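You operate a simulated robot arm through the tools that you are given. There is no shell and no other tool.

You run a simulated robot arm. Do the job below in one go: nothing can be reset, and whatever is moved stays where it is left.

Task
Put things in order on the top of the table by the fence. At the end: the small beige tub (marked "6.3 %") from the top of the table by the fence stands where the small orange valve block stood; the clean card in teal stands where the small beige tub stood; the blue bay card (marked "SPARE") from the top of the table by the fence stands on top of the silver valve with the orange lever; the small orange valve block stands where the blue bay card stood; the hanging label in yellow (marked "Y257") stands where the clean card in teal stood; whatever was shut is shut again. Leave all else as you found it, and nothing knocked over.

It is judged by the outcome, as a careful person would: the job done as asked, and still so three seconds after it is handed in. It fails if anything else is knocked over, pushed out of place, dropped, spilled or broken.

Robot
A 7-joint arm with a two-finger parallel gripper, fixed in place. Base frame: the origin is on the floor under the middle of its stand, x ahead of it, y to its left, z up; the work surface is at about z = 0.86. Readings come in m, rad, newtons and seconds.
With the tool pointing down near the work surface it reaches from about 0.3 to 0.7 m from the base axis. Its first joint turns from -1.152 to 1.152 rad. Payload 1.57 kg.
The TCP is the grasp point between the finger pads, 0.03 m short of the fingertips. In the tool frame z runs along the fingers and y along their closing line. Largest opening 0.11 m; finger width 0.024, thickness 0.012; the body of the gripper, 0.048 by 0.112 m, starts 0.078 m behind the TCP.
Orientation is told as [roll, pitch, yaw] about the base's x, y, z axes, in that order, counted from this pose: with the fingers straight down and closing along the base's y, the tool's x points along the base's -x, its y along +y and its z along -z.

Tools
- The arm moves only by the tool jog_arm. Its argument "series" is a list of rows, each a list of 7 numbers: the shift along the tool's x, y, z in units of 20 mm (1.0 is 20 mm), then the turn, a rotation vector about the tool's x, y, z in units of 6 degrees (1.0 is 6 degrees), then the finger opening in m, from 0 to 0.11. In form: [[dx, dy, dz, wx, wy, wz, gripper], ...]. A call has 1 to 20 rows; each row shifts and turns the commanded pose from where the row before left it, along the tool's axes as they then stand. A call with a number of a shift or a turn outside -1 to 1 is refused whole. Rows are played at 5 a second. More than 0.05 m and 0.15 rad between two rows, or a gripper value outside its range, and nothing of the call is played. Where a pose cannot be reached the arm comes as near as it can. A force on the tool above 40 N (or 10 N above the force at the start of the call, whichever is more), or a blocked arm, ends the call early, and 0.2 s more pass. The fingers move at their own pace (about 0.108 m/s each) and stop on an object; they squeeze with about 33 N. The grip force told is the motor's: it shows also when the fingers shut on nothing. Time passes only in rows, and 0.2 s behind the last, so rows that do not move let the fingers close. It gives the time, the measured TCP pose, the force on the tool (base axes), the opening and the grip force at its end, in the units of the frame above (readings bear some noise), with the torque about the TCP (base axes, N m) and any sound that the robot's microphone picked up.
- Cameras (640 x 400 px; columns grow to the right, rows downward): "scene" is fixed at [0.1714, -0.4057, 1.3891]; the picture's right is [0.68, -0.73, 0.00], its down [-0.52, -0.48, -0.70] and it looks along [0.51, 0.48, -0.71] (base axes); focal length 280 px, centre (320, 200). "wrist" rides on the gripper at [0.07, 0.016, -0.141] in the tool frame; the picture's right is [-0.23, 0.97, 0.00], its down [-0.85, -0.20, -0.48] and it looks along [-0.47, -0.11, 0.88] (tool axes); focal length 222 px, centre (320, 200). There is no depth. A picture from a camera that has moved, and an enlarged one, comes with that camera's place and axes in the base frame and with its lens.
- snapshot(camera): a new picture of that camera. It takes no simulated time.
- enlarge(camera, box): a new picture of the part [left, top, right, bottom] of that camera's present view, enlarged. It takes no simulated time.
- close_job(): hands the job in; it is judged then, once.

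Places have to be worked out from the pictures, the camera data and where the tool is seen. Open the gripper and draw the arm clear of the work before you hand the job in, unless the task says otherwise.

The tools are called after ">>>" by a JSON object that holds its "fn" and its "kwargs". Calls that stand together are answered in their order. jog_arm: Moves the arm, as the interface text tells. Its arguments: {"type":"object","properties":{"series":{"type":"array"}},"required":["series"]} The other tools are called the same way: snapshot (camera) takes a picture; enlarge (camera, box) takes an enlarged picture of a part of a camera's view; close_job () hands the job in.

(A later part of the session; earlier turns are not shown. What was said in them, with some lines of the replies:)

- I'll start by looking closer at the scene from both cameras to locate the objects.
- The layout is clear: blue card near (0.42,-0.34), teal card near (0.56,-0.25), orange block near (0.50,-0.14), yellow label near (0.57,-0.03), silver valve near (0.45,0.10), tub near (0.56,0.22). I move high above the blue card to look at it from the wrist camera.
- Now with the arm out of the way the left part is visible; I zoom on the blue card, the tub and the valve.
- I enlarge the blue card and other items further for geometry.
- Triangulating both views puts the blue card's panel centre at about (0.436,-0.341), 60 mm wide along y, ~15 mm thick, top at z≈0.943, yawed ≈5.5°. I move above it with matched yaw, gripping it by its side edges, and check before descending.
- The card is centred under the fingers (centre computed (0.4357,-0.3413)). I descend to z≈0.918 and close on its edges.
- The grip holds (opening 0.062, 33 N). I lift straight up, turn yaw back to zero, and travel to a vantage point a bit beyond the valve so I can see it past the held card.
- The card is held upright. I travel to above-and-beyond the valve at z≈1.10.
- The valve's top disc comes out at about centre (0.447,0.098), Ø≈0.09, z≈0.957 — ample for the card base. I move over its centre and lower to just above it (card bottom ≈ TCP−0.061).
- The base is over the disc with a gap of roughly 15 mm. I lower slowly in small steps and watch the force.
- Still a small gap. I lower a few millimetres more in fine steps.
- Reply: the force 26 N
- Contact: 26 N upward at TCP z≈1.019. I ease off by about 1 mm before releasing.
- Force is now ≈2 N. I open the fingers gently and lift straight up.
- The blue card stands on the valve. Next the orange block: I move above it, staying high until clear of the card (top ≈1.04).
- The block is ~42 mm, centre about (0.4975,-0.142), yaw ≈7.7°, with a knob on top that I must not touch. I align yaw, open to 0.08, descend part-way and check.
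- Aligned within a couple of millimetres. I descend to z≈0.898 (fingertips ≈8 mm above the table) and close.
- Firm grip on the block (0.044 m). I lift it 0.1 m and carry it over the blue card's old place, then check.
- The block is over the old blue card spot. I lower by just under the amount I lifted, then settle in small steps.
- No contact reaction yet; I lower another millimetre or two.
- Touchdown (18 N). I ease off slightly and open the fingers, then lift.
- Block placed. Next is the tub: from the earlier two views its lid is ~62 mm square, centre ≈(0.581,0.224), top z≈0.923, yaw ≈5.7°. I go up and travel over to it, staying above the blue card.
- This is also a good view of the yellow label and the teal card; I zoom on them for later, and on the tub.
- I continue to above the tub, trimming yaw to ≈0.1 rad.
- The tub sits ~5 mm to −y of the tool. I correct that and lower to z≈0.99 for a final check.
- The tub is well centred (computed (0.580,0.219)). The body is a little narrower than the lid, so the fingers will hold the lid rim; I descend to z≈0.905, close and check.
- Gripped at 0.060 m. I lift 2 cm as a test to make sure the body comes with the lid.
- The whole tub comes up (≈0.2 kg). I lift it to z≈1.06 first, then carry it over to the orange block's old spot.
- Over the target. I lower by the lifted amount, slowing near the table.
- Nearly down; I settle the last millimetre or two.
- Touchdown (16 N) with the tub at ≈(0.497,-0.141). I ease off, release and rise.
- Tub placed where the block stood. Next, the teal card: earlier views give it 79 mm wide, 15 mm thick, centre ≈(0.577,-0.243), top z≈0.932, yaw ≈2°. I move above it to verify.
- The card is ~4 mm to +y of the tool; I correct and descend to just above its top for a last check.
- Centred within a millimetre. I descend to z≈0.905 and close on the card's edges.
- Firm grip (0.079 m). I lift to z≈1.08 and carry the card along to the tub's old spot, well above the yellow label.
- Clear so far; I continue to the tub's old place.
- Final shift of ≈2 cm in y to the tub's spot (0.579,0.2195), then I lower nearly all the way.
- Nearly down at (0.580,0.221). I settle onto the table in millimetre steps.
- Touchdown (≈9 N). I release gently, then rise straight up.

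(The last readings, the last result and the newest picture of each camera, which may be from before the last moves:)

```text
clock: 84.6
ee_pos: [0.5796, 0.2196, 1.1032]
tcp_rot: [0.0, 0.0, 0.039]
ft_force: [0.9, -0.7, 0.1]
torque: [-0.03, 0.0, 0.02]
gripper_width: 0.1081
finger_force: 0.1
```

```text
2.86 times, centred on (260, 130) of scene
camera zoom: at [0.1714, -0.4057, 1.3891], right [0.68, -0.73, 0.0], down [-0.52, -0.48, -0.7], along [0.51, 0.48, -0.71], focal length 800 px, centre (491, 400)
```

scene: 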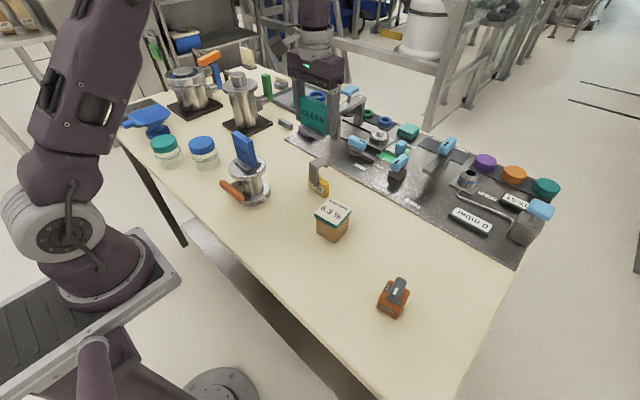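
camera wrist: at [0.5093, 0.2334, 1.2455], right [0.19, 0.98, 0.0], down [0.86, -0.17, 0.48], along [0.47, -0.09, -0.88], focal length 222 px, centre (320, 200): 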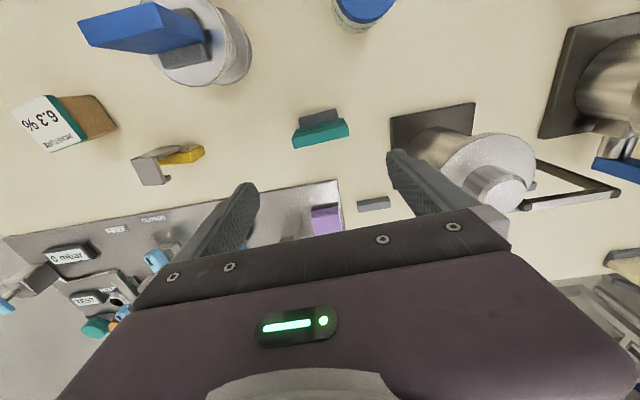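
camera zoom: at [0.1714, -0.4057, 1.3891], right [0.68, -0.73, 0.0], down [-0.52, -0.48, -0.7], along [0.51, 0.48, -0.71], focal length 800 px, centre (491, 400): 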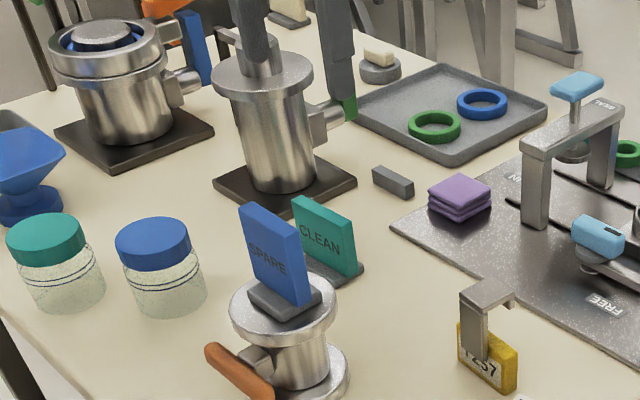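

The teal card stands upright in the tub's place. Finally the yellow label: its plate is ~68 mm wide, centre ≈(0.576,-0.021), top z≈0.905, hook top ≈0.957, yaw ≈−5°. I move above it and look.

>>> {"fn": "jog_arm", "kwargs": {"series": [[0.05, -0.9256, 0, 0, 0, 0, 0.11], [0.05, -0.9256, 0, 0, 0, 0, 0.11], [0.05, -0.9256, 0, 0, 0, 0, 0.11], [0.05, -0.9256, 0, 0, 0, 0, 0.11], [0.05, -0.9256, 0, 0, 0, 0, 0.11], [0.05, -0.9256, 0, 0, 0, 0, 0.11], [0.05, -0.9256, 0, 0, 0, 0, 0.11], [0.05, -0.9256, 0, 0, 0, 0, 0.11], [0.05, -0.9256, 0, 0, 0, 0, 0.11], [0.05, -0.9256, 0, 0, 0, 0, 0.11], [0.05, -0.9256, 0, 0, 0, 0, 0.11], [0.05, -0.9256, 0, 0, 0, 0, 0.11], [0.05, -0.9256, 0, 0, 0, 0, 0.11], [0, 0, 0, 0, 0, 0.615, 0.11], [0, 0, 0, 0, 0, 0.615, 0.11], [0, 0, 0, 0, 0, 0, 0.11]]}}

>>> {"fn": "snapshot", "kwargs": {"camera": "wrist"}}

>>> {"fn": "enlarge", "kwargs": {"camera": "wrist", "box": [250, 90, 390, 210]}}

>>> {"fn": "enlarge", "kwargs": {"camera": "scene", "box": [290, 140, 360, 210]}}

```text
clock: 88.0
ee_pos: [0.577, -0.0208, 1.1039]
tcp_rot: [0.0, -0.001, -0.091]
ft_force: [-0.1, 0.6, 0.4]
torque: [0.01, -0.02, 0.0]
gripper_width: 0.1101
finger_force: 0.0
```

```text
taken
camera wrist: at [0.5082, 0.0019, 1.2457], right [0.32, 0.95, 0.0], down [0.83, -0.28, 0.48], along [0.45, -0.15, -0.88], focal length 222 px, centre (320, 200)
```

wrist: 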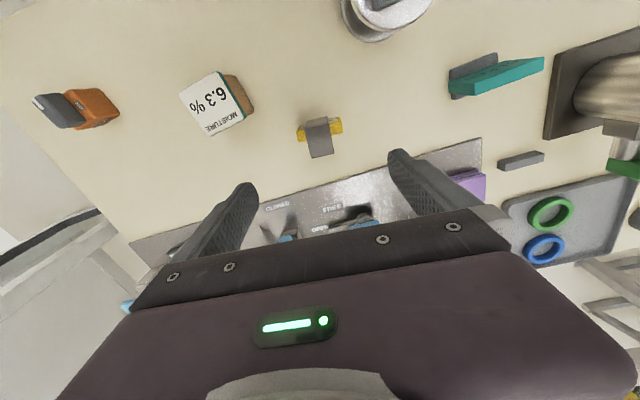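

```text
3.33 times, centred on (320, 150) of wrist
camera zoom: at [0.5082, 0.0019, 1.2457], right [0.32, 0.95, 0.0], down [0.83, -0.28, 0.48], along [0.45, -0.15, -0.88], focal length 740 px, centre (320, 367)
```

zoom: 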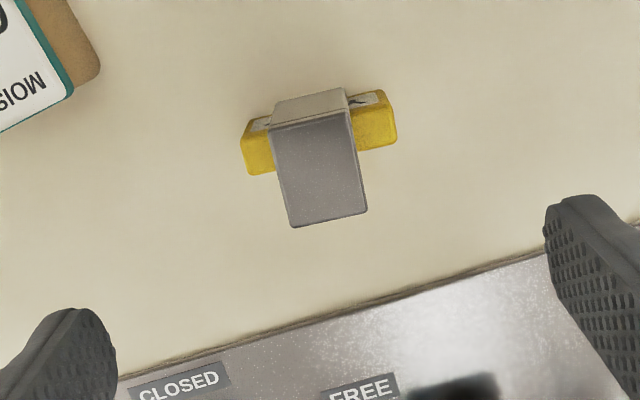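

```text
5.71 times, centred on (325, 175) of scene
camera zoom: at [0.1714, -0.4057, 1.3891], right [0.68, -0.73, 0.0], down [-0.52, -0.48, -0.7], along [0.51, 0.48, -0.71], focal length 1600 px, centre (291, 343)
```

zoom: 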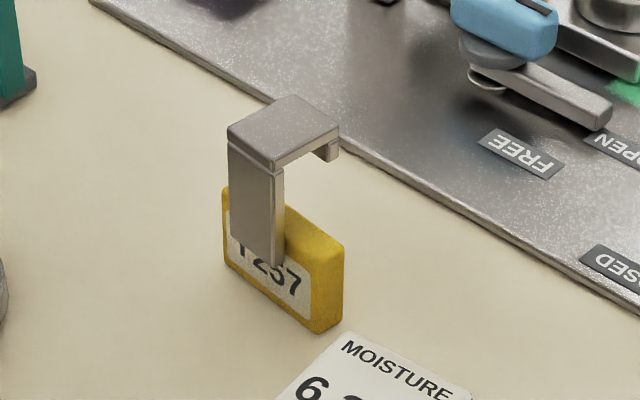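

>>> {"fn": "enlarge", "kwargs": {"camera": "wrist", "box": [290, 110, 350, 165]}}

```text
7.27 times, centred on (320, 138) of wrist
camera zoom: at [0.5082, 0.0019, 1.2457], right [0.32, 0.95, 0.0], down [0.83, -0.28, 0.48], along [0.45, -0.15, -0.88], focal length 1615 px, centre (320, 654)
```

zoom: 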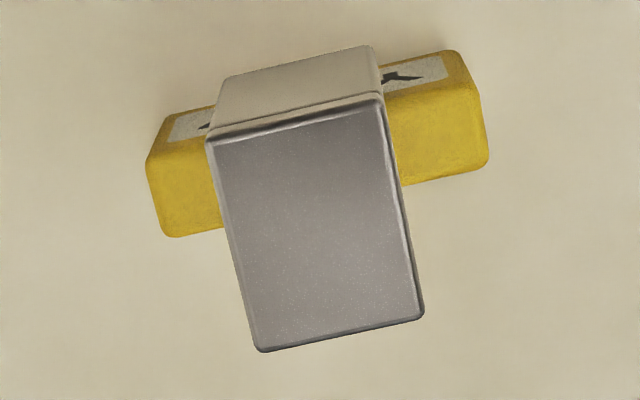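

Centre (0.577,-0.021), yaw ≈−6°. The tool is aligned; I trim yaw by about 1° and lower part-way.

>>> {"fn": "jog_arm", "kwargs": {"series": [[0, -0.02, 0.5, 0, 0, 0.17, 0.106], [0, 0, 1, 0, 0, 0, 0.106], [0, 0, 1, 0, 0, 0, 0.106], [0, 0, 1, 0, 0, 0, 0.106], [0, 0, 1, 0, 0, 0, 0.106], [0, 0, 1, 0, 0, 0, 0.106], [0, 0, 0.8, 0, 0, 0, 0.106], [0, 0, 0, 0, 0, 0, 0.106]]}}

>>> {"fn": "enlarge", "kwargs": {"camera": "wrist", "box": [220, 90, 420, 220]}}

>>> {"fn": "enlarge", "kwargs": {"camera": "scene", "box": [260, 110, 400, 230]}}

```text
clock: 89.8
ee_pos: [0.575, -0.0202, 0.9776]
tcp_rot: [0.0, -0.002, -0.109]
ft_force: [0.2, 0.0, -0.8]
torque: [0.0, -0.02, 0.0]
gripper_width: 0.1061
finger_force: 0.2
```

```text
3.08 times, centred on (320, 155) of wrist
camera zoom: at [0.5076, 0.003, 1.1193], right [0.33, 0.94, 0.0], down [0.83, -0.29, 0.48], along [0.45, -0.16, -0.88], focal length 684 px, centre (320, 338)
```

zoom: 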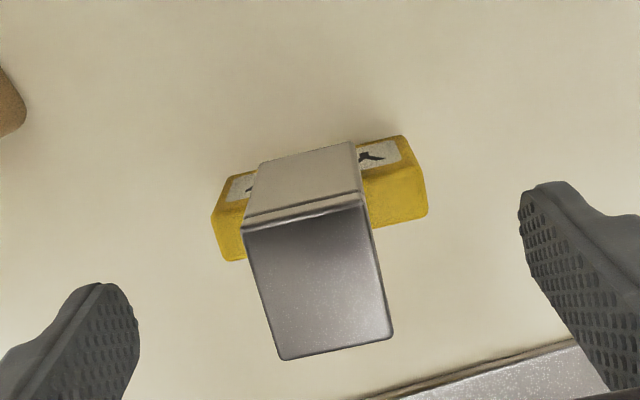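

```text
3.33 times, centred on (330, 170) of scene
camera zoom: at [0.1714, -0.4057, 1.3891], right [0.68, -0.73, 0.0], down [-0.52, -0.48, -0.7], along [0.51, 0.48, -0.71], focal length 933 px, centre (287, 300)
```

zoom: 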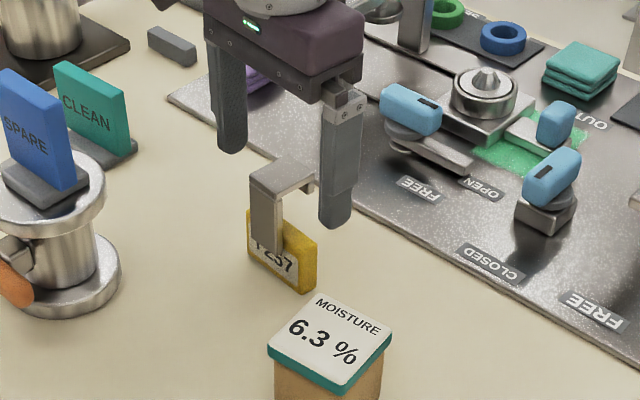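

Aligned. I descend to z≈0.898 (palm stays ~2 cm above the hook) and close on the plate's side edges.

>>> {"fn": "jog_arm", "kwargs": {"series": [[0, 0, 1, 0, 0, 0, 0.106], [0, 0, 1, 0, 0, 0, 0.106], [0, 0, 1, 0, 0, 0, 0.106], [0, 0, 0.7, 0, 0, 0, 0.106], [0, 0, 0.3, 0, 0, 0, 0.106], [0, 0, 0, 0, 0, 0, 0.106], [0, 0, 0, 0, 0, 0, 0.08], [0, 0, 0, 0, 0, 0, 0.04], [0, 0, 0, 0, 0, 0, 0.04], [0, 0, 0, 0, 0, 0, 0.04], [0, 0, 0, 0, 0, 0, 0.04]]}}

>>> {"fn": "enlarge", "kwargs": {"camera": "wrist", "box": [220, 90, 420, 220]}}

>>> {"fn": "enlarge", "kwargs": {"camera": "scene", "box": [260, 110, 400, 230]}}

```text
clock: 92.2
ee_pos: [0.5766, -0.0202, 0.8984]
tcp_rot: [0.002, -0.001, -0.107]
ft_force: [0.9, 0.5, -0.1]
torque: [-0.02, -0.03, 0.0]
gripper_width: 0.0695
finger_force: 33.1
```

```text
3.08 times, centred on (320, 155) of wrist
camera zoom: at [0.509, 0.003, 1.0403], right [0.33, 0.94, 0.0], down [0.83, -0.29, 0.48], along [0.45, -0.16, -0.88], focal length 684 px, centre (320, 338)
```

zoom: 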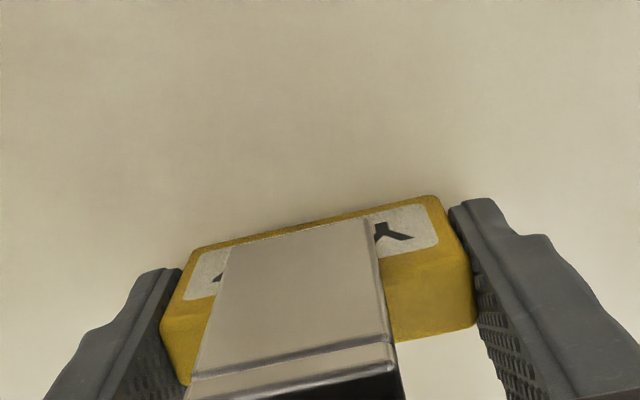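

```text
3.33 times, centred on (330, 170) of scene
camera zoom: at [0.1714, -0.4057, 1.3891], right [0.68, -0.73, 0.0], down [-0.52, -0.48, -0.7], along [0.51, 0.48, -0.71], focal length 933 px, centre (287, 300)
```

zoom: 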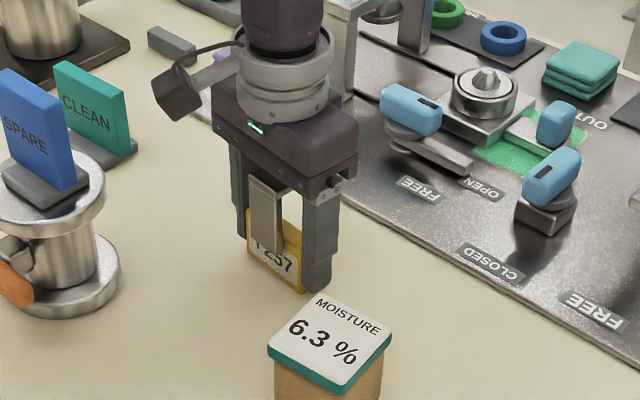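

Gripped (0.0695 m). I lift to z≈1.02 and carry it over to the teal card's old place.

>>> {"fn": "jog_arm", "kwargs": {"series": [[0, 0, -0.25, 0, 0, 0, 0.04], [0, 0, -0.75, 0, 0, 0, 0.04], [0, 0, -1, 0, 0, 0, 0.04], [0, 0, -1, 0, 0, 0, 0.04], [0, 0, -1, 0, 0, 0, 0.04], [0, 0, -1, 0, 0, 0, 0.04], [0, 0, -1, 0, 0, 0, 0.04], [0, 0, 0, 0, 0, 0, 0.04]]}}

>>> {"fn": "snapshot", "kwargs": {"camera": "wrist"}}

>>> {"fn": "enlarge", "kwargs": {"camera": "scene", "box": [260, 90, 400, 210]}}

```text
clock: 94.0
ee_pos: [0.5741, -0.021, 1.0187]
tcp_rot: [0.001, 0.0, -0.107]
ft_force: [-0.4, 0.0, -1.7]
torque: [0.01, 0.0, -0.01]
gripper_width: 0.0694
finger_force: 33.0
```

```text
taken
camera wrist: at [0.5074, 0.0037, 1.1602], right [0.33, 0.94, 0.0], down [0.83, -0.29, 0.48], along [0.45, -0.16, -0.88], focal length 222 px, centre (320, 200)
```

wrist: 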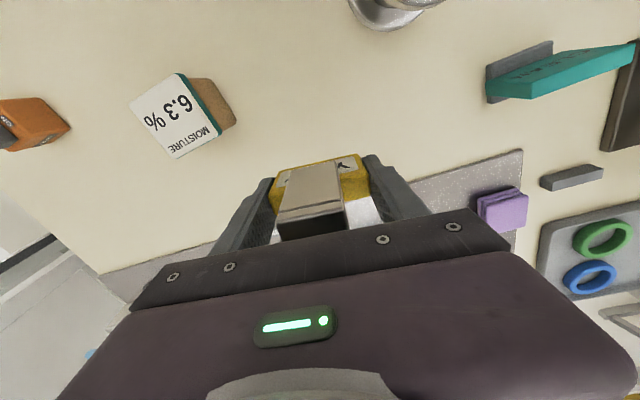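

```text
3.33 times, centred on (330, 150) of scene
camera zoom: at [0.1714, -0.4057, 1.3891], right [0.68, -0.73, 0.0], down [-0.52, -0.48, -0.7], along [0.51, 0.48, -0.71], focal length 933 px, centre (287, 367)
```

zoom: 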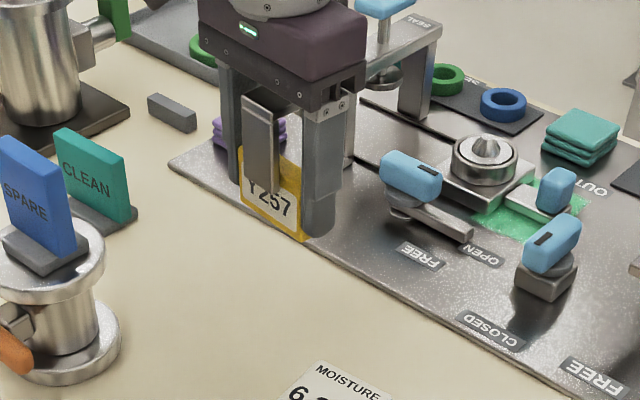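

I compare the label's attitude in the grip with before the lift.

>>> {"fn": "enlarge", "kwargs": {"camera": "wrist", "box": [220, 90, 420, 220]}}

```text
3.08 times, centred on (320, 155) of wrist
camera zoom: at [0.5074, 0.0037, 1.1602], right [0.33, 0.94, 0.0], down [0.83, -0.29, 0.48], along [0.45, -0.16, -0.88], focal length 684 px, centre (320, 338)
```

zoom: 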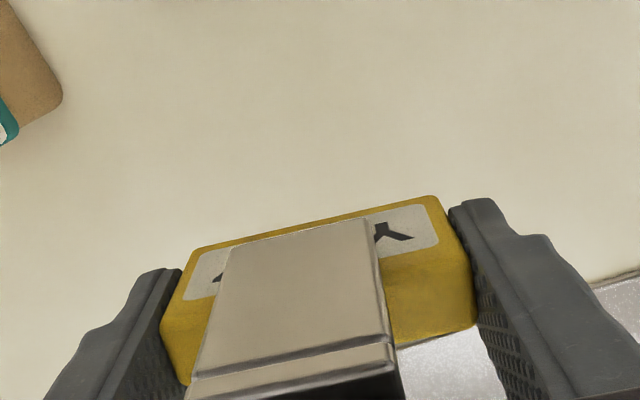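

The attitude in the grip is unchanged. I travel to the teal card's old spot.

>>> {"fn": "jog_arm", "kwargs": {"series": [[-0.1013, -0.915, 0, 0, 0, 0, 0.04], [-0.1013, -0.915, 0, 0, 0, 0, 0.04], [-0.1013, -0.915, 0, 0, 0, 0, 0.04], [-0.1013, -0.915, 0, 0, 0, 0, 0.04], [-0.1013, -0.915, 0, 0, 0, 0, 0.04], [-0.1013, -0.915, 0, 0, 0, 0, 0.04], [-0.1013, -0.915, 0, 0, 0, 0, 0.04], [-0.1013, -0.915, 0, 0, 0, 0, 0.04], [-0.1013, -0.915, 0, 0, 0, 0, 0.04], [-0.1013, -0.915, 0, 0, 0, 0, 0.04], [-0.1013, -0.915, 0, 0, 0, 0, 0.04], [-0.1013, -0.915, 0, 0, 0, 0, 0.04], [0, 0, 0, 0, 0, 0, 0.04], [0, 0, 0, 0, 0, 0, 0.04]]}}

>>> {"fn": "snapshot", "kwargs": {"camera": "wrist"}}

>>> {"fn": "snapshot", "kwargs": {"camera": "scene"}}

```text
clock: 97.0
ee_pos: [0.5757, -0.2425, 1.0164]
tcp_rot: [0.001, 0.001, -0.11]
ft_force: [0.8, 0.0, -0.9]
torque: [0.0, 0.0, 0.02]
gripper_width: 0.0697
finger_force: 33.3
```

```text
taken
camera wrist: at [0.5082, -0.2185, 1.1582], right [0.33, 0.94, 0.0], down [0.83, -0.29, 0.48], along [0.45, -0.16, -0.88], focal length 222 px, centre (320, 200)
```

wrist: 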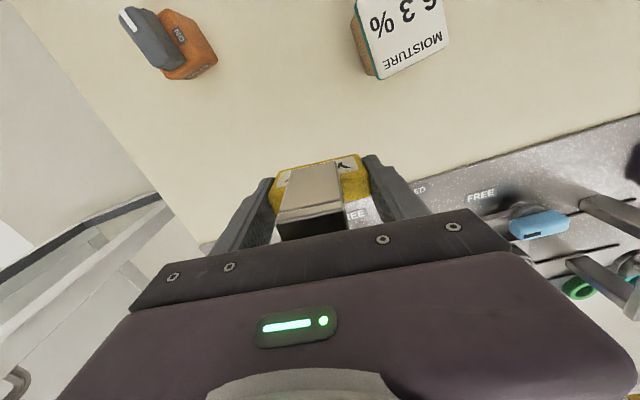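

```text
taken
```

scene: 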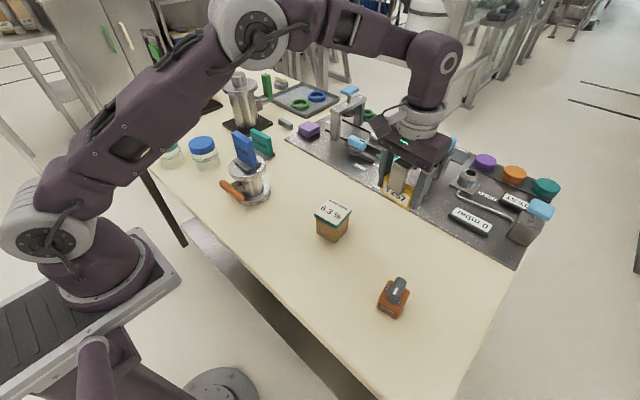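

Over the teal card's old spot (0.576,-0.242). I lower almost fully and then settle.

>>> {"fn": "jog_arm", "kwargs": {"series": [[0, 0, 1, 0, 0, 0, 0.04], [0, 0, 1, 0, 0, 0, 0.04], [0, 0, 1, 0, 0, 0, 0.04], [0, 0, 1, 0, 0, 0, 0.04], [0, 0, 1, 0, 0, 0, 0.04], [0, 0, 0.5, 0, 0, 0, 0.04], [0, 0, 0.25, 0, 0, 0, 0.04], [0, 0, 0.15, 0, 0, 0, 0.04], [0, 0, 0, 0, 0, 0, 0.04], [0, 0, 0, 0, 0, 0, 0.04]]}}

>>> {"fn": "enlarge", "kwargs": {"camera": "scene", "box": [310, 150, 450, 270]}}

```text
clock: 99.2
ee_pos: [0.5765, -0.2411, 0.8982]
tcp_rot: [0.001, 0.001, -0.108]
ft_force: [0.3, -0.1, -1.4]
torque: [0.01, -0.02, -0.04]
gripper_width: 0.0695
finger_force: 33.0
```

```text
3.33 times, centred on (380, 210) of scene
camera zoom: at [0.1714, -0.4057, 1.3891], right [0.68, -0.73, 0.0], down [-0.52, -0.48, -0.7], along [0.51, 0.48, -0.71], focal length 933 px, centre (120, 167)
```

zoom: 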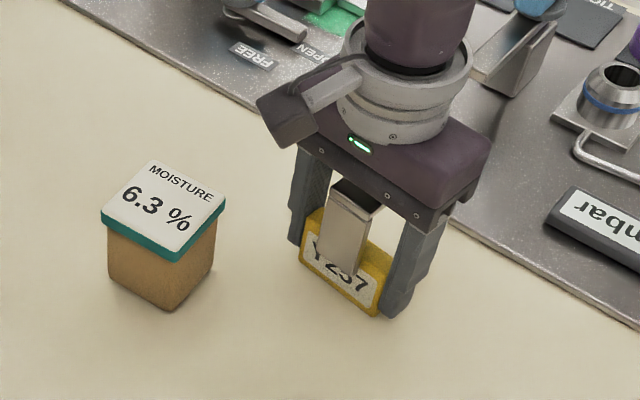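

>>> {"fn": "jog_arm", "kwargs": {"series": [[0, 0, 0.1, 0, 0, 0, 0.04], [0, 0, 0, 0, 0, 0, 0.04]]}}

```text
clock: 99.8
ee_pos: [0.5754, -0.2428, 0.8984]
tcp_rot: [0.002, -0.001, -0.109]
ft_force: [-3.9, 3.8, 19.3]
torque: [0.24, 0.23, 0.04]
gripper_width: 0.0694
finger_force: 32.9
```

Touchdown (19 N). I ease off by a millimetre, open gently, and rise straight up with the hook between the fingers.

>>> {"fn": "jog_arm", "kwargs": {"series": [[0, 0, -0.05, 0, 0, 0, 0.04], [0, 0, 0, 0, 0, 0, 0.07], [0, 0, 0, 0, 0, 0, 0.074], [0, 0, 0, 0, 0, 0, 0.082], [0, 0, 0, 0, 0, 0, 0.095], [0, 0, 0, 0, 0, 0, 0.106], [0, 0, -0.5, 0, 0, 0, 0.106], [0, 0, -1, 0, 0, 0, 0.106], [0, 0, -1, 0, 0, 0, 0.106], [0, 0, -1, 0, 0, 0, 0.106], [0, 0, -1, 0, 0, 0, 0.106], [0, 0, -1, 0, 0, 0, 0.106], [0, 0, -1, 0, 0, 0, 0.106], [0, 0, -1, 0, 0, 0, 0.106], [0, 0, -1, 0, 0, 0, 0.106], [0, 0, -1, 0, 0, 0, 0.106], [0, 0, -0.5, 0, 0, 0, 0.106], [0, 0, 0, 0, 0, 0, 0.106]]}}

>>> {"fn": "snapshot", "kwargs": {"camera": "wrist"}}

>>> {"fn": "enlarge", "kwargs": {"camera": "scene", "box": [310, 150, 450, 270]}}

```text
clock: 103.6
ee_pos: [0.5757, -0.2427, 1.0992]
tcp_rot: [-0.001, 0.0, -0.107]
ft_force: [0.1, 0.0, -0.3]
torque: [0.0, -0.01, 0.01]
gripper_width: 0.1061
finger_force: 0.1
```

```text
taken
camera wrist: at [0.5085, -0.2191, 1.2411], right [0.33, 0.94, 0.0], down [0.83, -0.29, 0.48], along [0.45, -0.16, -0.88], focal length 222 px, centre (320, 200)
```

wrist: 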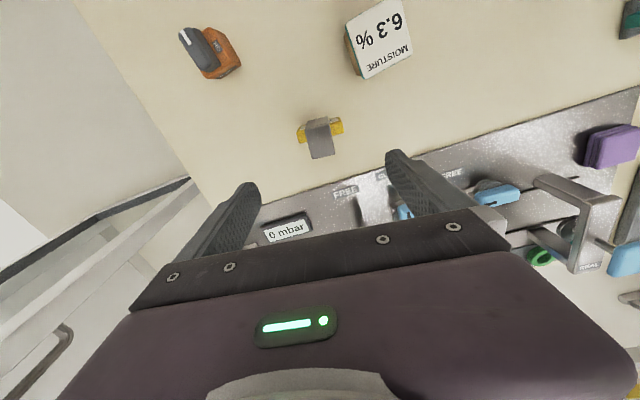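

```text
3.33 times, centred on (380, 210) of scene
camera zoom: at [0.1714, -0.4057, 1.3891], right [0.68, -0.73, 0.0], down [-0.52, -0.48, -0.7], along [0.51, 0.48, -0.71], focal length 933 px, centre (120, 167)
```

zoom: 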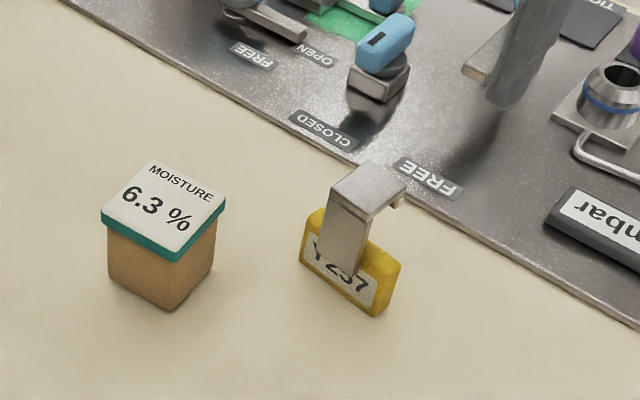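

All five items are placed. I retreat up and back to roughly the starting pose, then do a final check of the scene.

>>> {"fn": "jog_arm", "kwargs": {"series": [[0, 0, -1, 0, 0, -0.51, 0.106], [0, 0, -1, 0, 0, -0.51, 0.106], [0.927, 0.504, -0.18, 0, 0, 0, 0.106], [0.927, 0.504, -0.18, 0, 0, 0, 0.106], [0.927, 0.504, -0.18, 0, 0, 0, 0.106], [0.927, 0.504, -0.18, 0, 0, 0, 0.106], [0.927, 0.504, -0.18, 0, 0, 0, 0.106], [0.927, 0.504, -0.18, 0, 0, 0, 0.106], [0.927, 0.504, -0.18, 0, 0, 0, 0.106], [0.927, 0.504, -0.18, 0, 0, 0, 0.106], [0.927, 0.504, -0.18, 0, 0, 0, 0.106], [0.927, 0.504, -0.18, 0, 0, 0, 0.106], [0.927, 0.504, -0.18, 0, 0, 0, 0.11], [0.927, 0.504, -0.18, 0, 0, 0, 0.11], [0.927, 0.504, -0.18, 0, 0, 0, 0.11], [0, 0, 0, 0, 0, 0, 0.11]]}}

>>> {"fn": "snapshot", "kwargs": {"camera": "scene"}}

>>> {"fn": "snapshot", "kwargs": {"camera": "wrist"}}

>>> {"fn": "enlarge", "kwargs": {"camera": "scene", "box": [200, 120, 440, 330]}}

```text
clock: 107.0
ee_pos: [0.3361, -0.1091, 1.1844]
tcp_rot: [0.002, 0.0, -0.002]
ft_force: [0.3, 0.0, -0.4]
torque: [0.01, 0.01, 0.05]
gripper_width: 0.11
finger_force: 0.1
```

```text
taken
```

scene: 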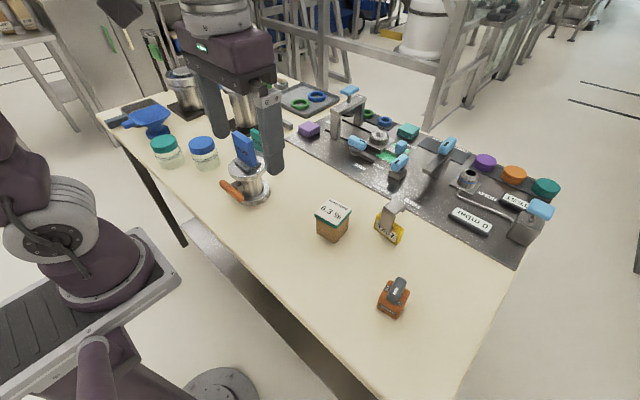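

```text
taken
camera wrist: at [0.2668, -0.0934, 1.3264], right [0.23, 0.97, 0.0], down [0.85, -0.2, 0.48], along [0.47, -0.11, -0.88], focal length 222 px, centre (320, 200)
```

wrist: 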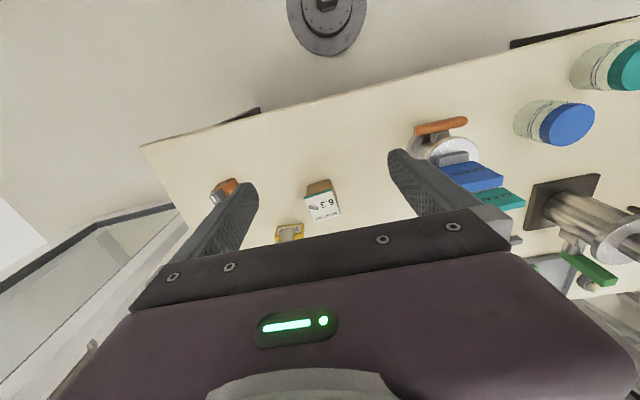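

```text
1.90 times, centred on (320, 225) of scene
camera zoom: at [0.1714, -0.4057, 1.3891], right [0.68, -0.73, 0.0], down [-0.52, -0.48, -0.7], along [0.51, 0.48, -0.71], focal length 533 px, centre (320, 152)
```

zoom: 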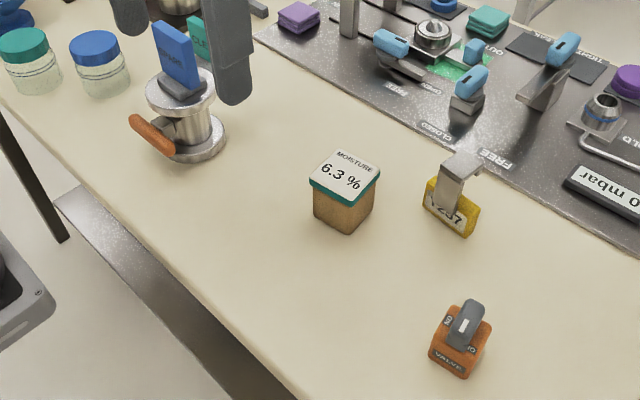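

Everything stands. I verify the orange block's final position with a close-up.

>>> {"fn": "enlarge", "kwargs": {"camera": "scene", "box": [365, 265, 425, 325]}}

>>> {"fn": "enlarge", "kwargs": {"camera": "wrist", "box": [190, 150, 360, 250]}}

>>> {"fn": "enlarge", "kwargs": {"camera": "scene", "box": [300, 180, 420, 260]}}

```text
6.67 times, centred on (395, 295) of scene
camera zoom: at [0.1714, -0.4057, 1.3891], right [0.68, -0.73, 0.0], down [-0.52, -0.48, -0.7], along [0.51, 0.48, -0.71], focal length 1866 px, centre (-180, -433)
```

zoom: 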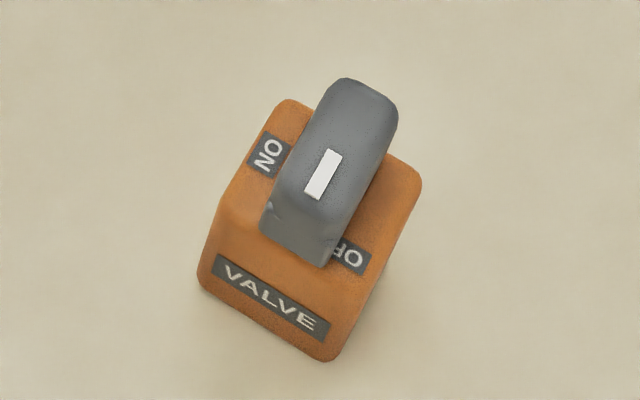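

```text
3.76 times, centred on (275, 200) of wrist
camera zoom: at [0.2668, -0.0934, 1.3264], right [0.23, 0.97, 0.0], down [0.85, -0.2, 0.48], along [0.47, -0.11, -0.88], focal length 836 px, centre (489, 200)
```

zoom: 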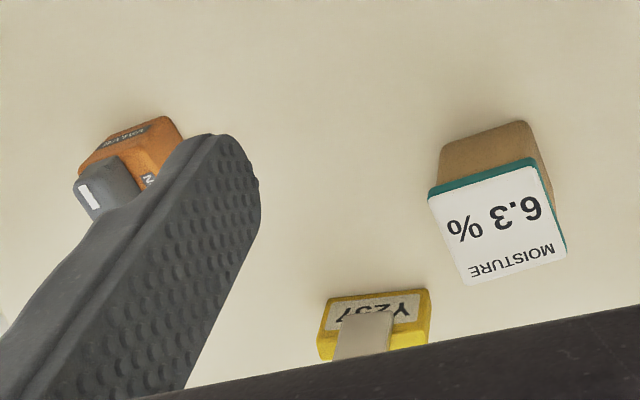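

```text
5.00 times, centred on (360, 220) of scene
camera zoom: at [0.1714, -0.4057, 1.3891], right [0.68, -0.73, 0.0], down [-0.52, -0.48, -0.7], along [0.51, 0.48, -0.71], focal length 1400 px, centre (120, 100)
```

zoom: 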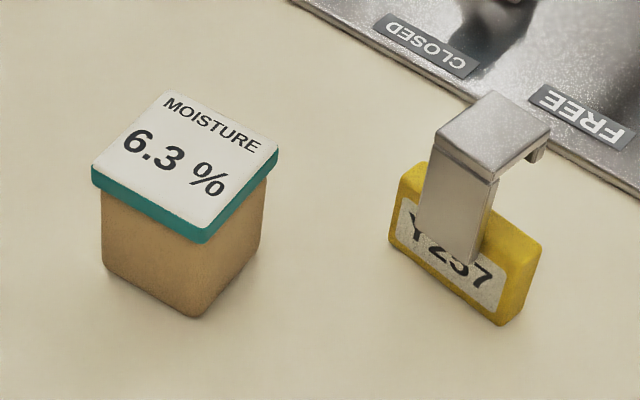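

The block's centre is about (0.438,-0.345), within ~3 mm of the blue card's old centre. All five items stand upright at their spots, nothing else moved in the pictures, and the gripper is open and clear, so I hand the job in.

>>> {"fn": "close_job", "kwargs": {}}

```text
The job is handed in.
```

All five items are in their new places and the job is handed in. In the last pictures everything stood upright and nothing else had moved.

| Item | Where it stands now |
|---|---|
| Blue "SPARE" card | On top of the silver valve with the orange lever, near the middle of the disc |
| Orange valve block | Where the blue card stood, about 3 mm off by my estimate |
| Beige "6.3 %" tub | Where the orange block stood |
| Teal "CLEAN" card | Where the tub stood |
| Yellow "Y257" label | Where the teal card stood |

- **Lids and levers:** I opened nothing, so nothing needed shutting again. I gripped the tub by its lid rim, and the lid stayed on. I did not touch the block's knob or the valve's lever.
- **Facing:** I put each item down within a few degrees of the way it originally faced. I did not turn any of them to match the item they replaced.
- **Arm:** The gripper is open and the arm is back near its starting position, clear of the table.
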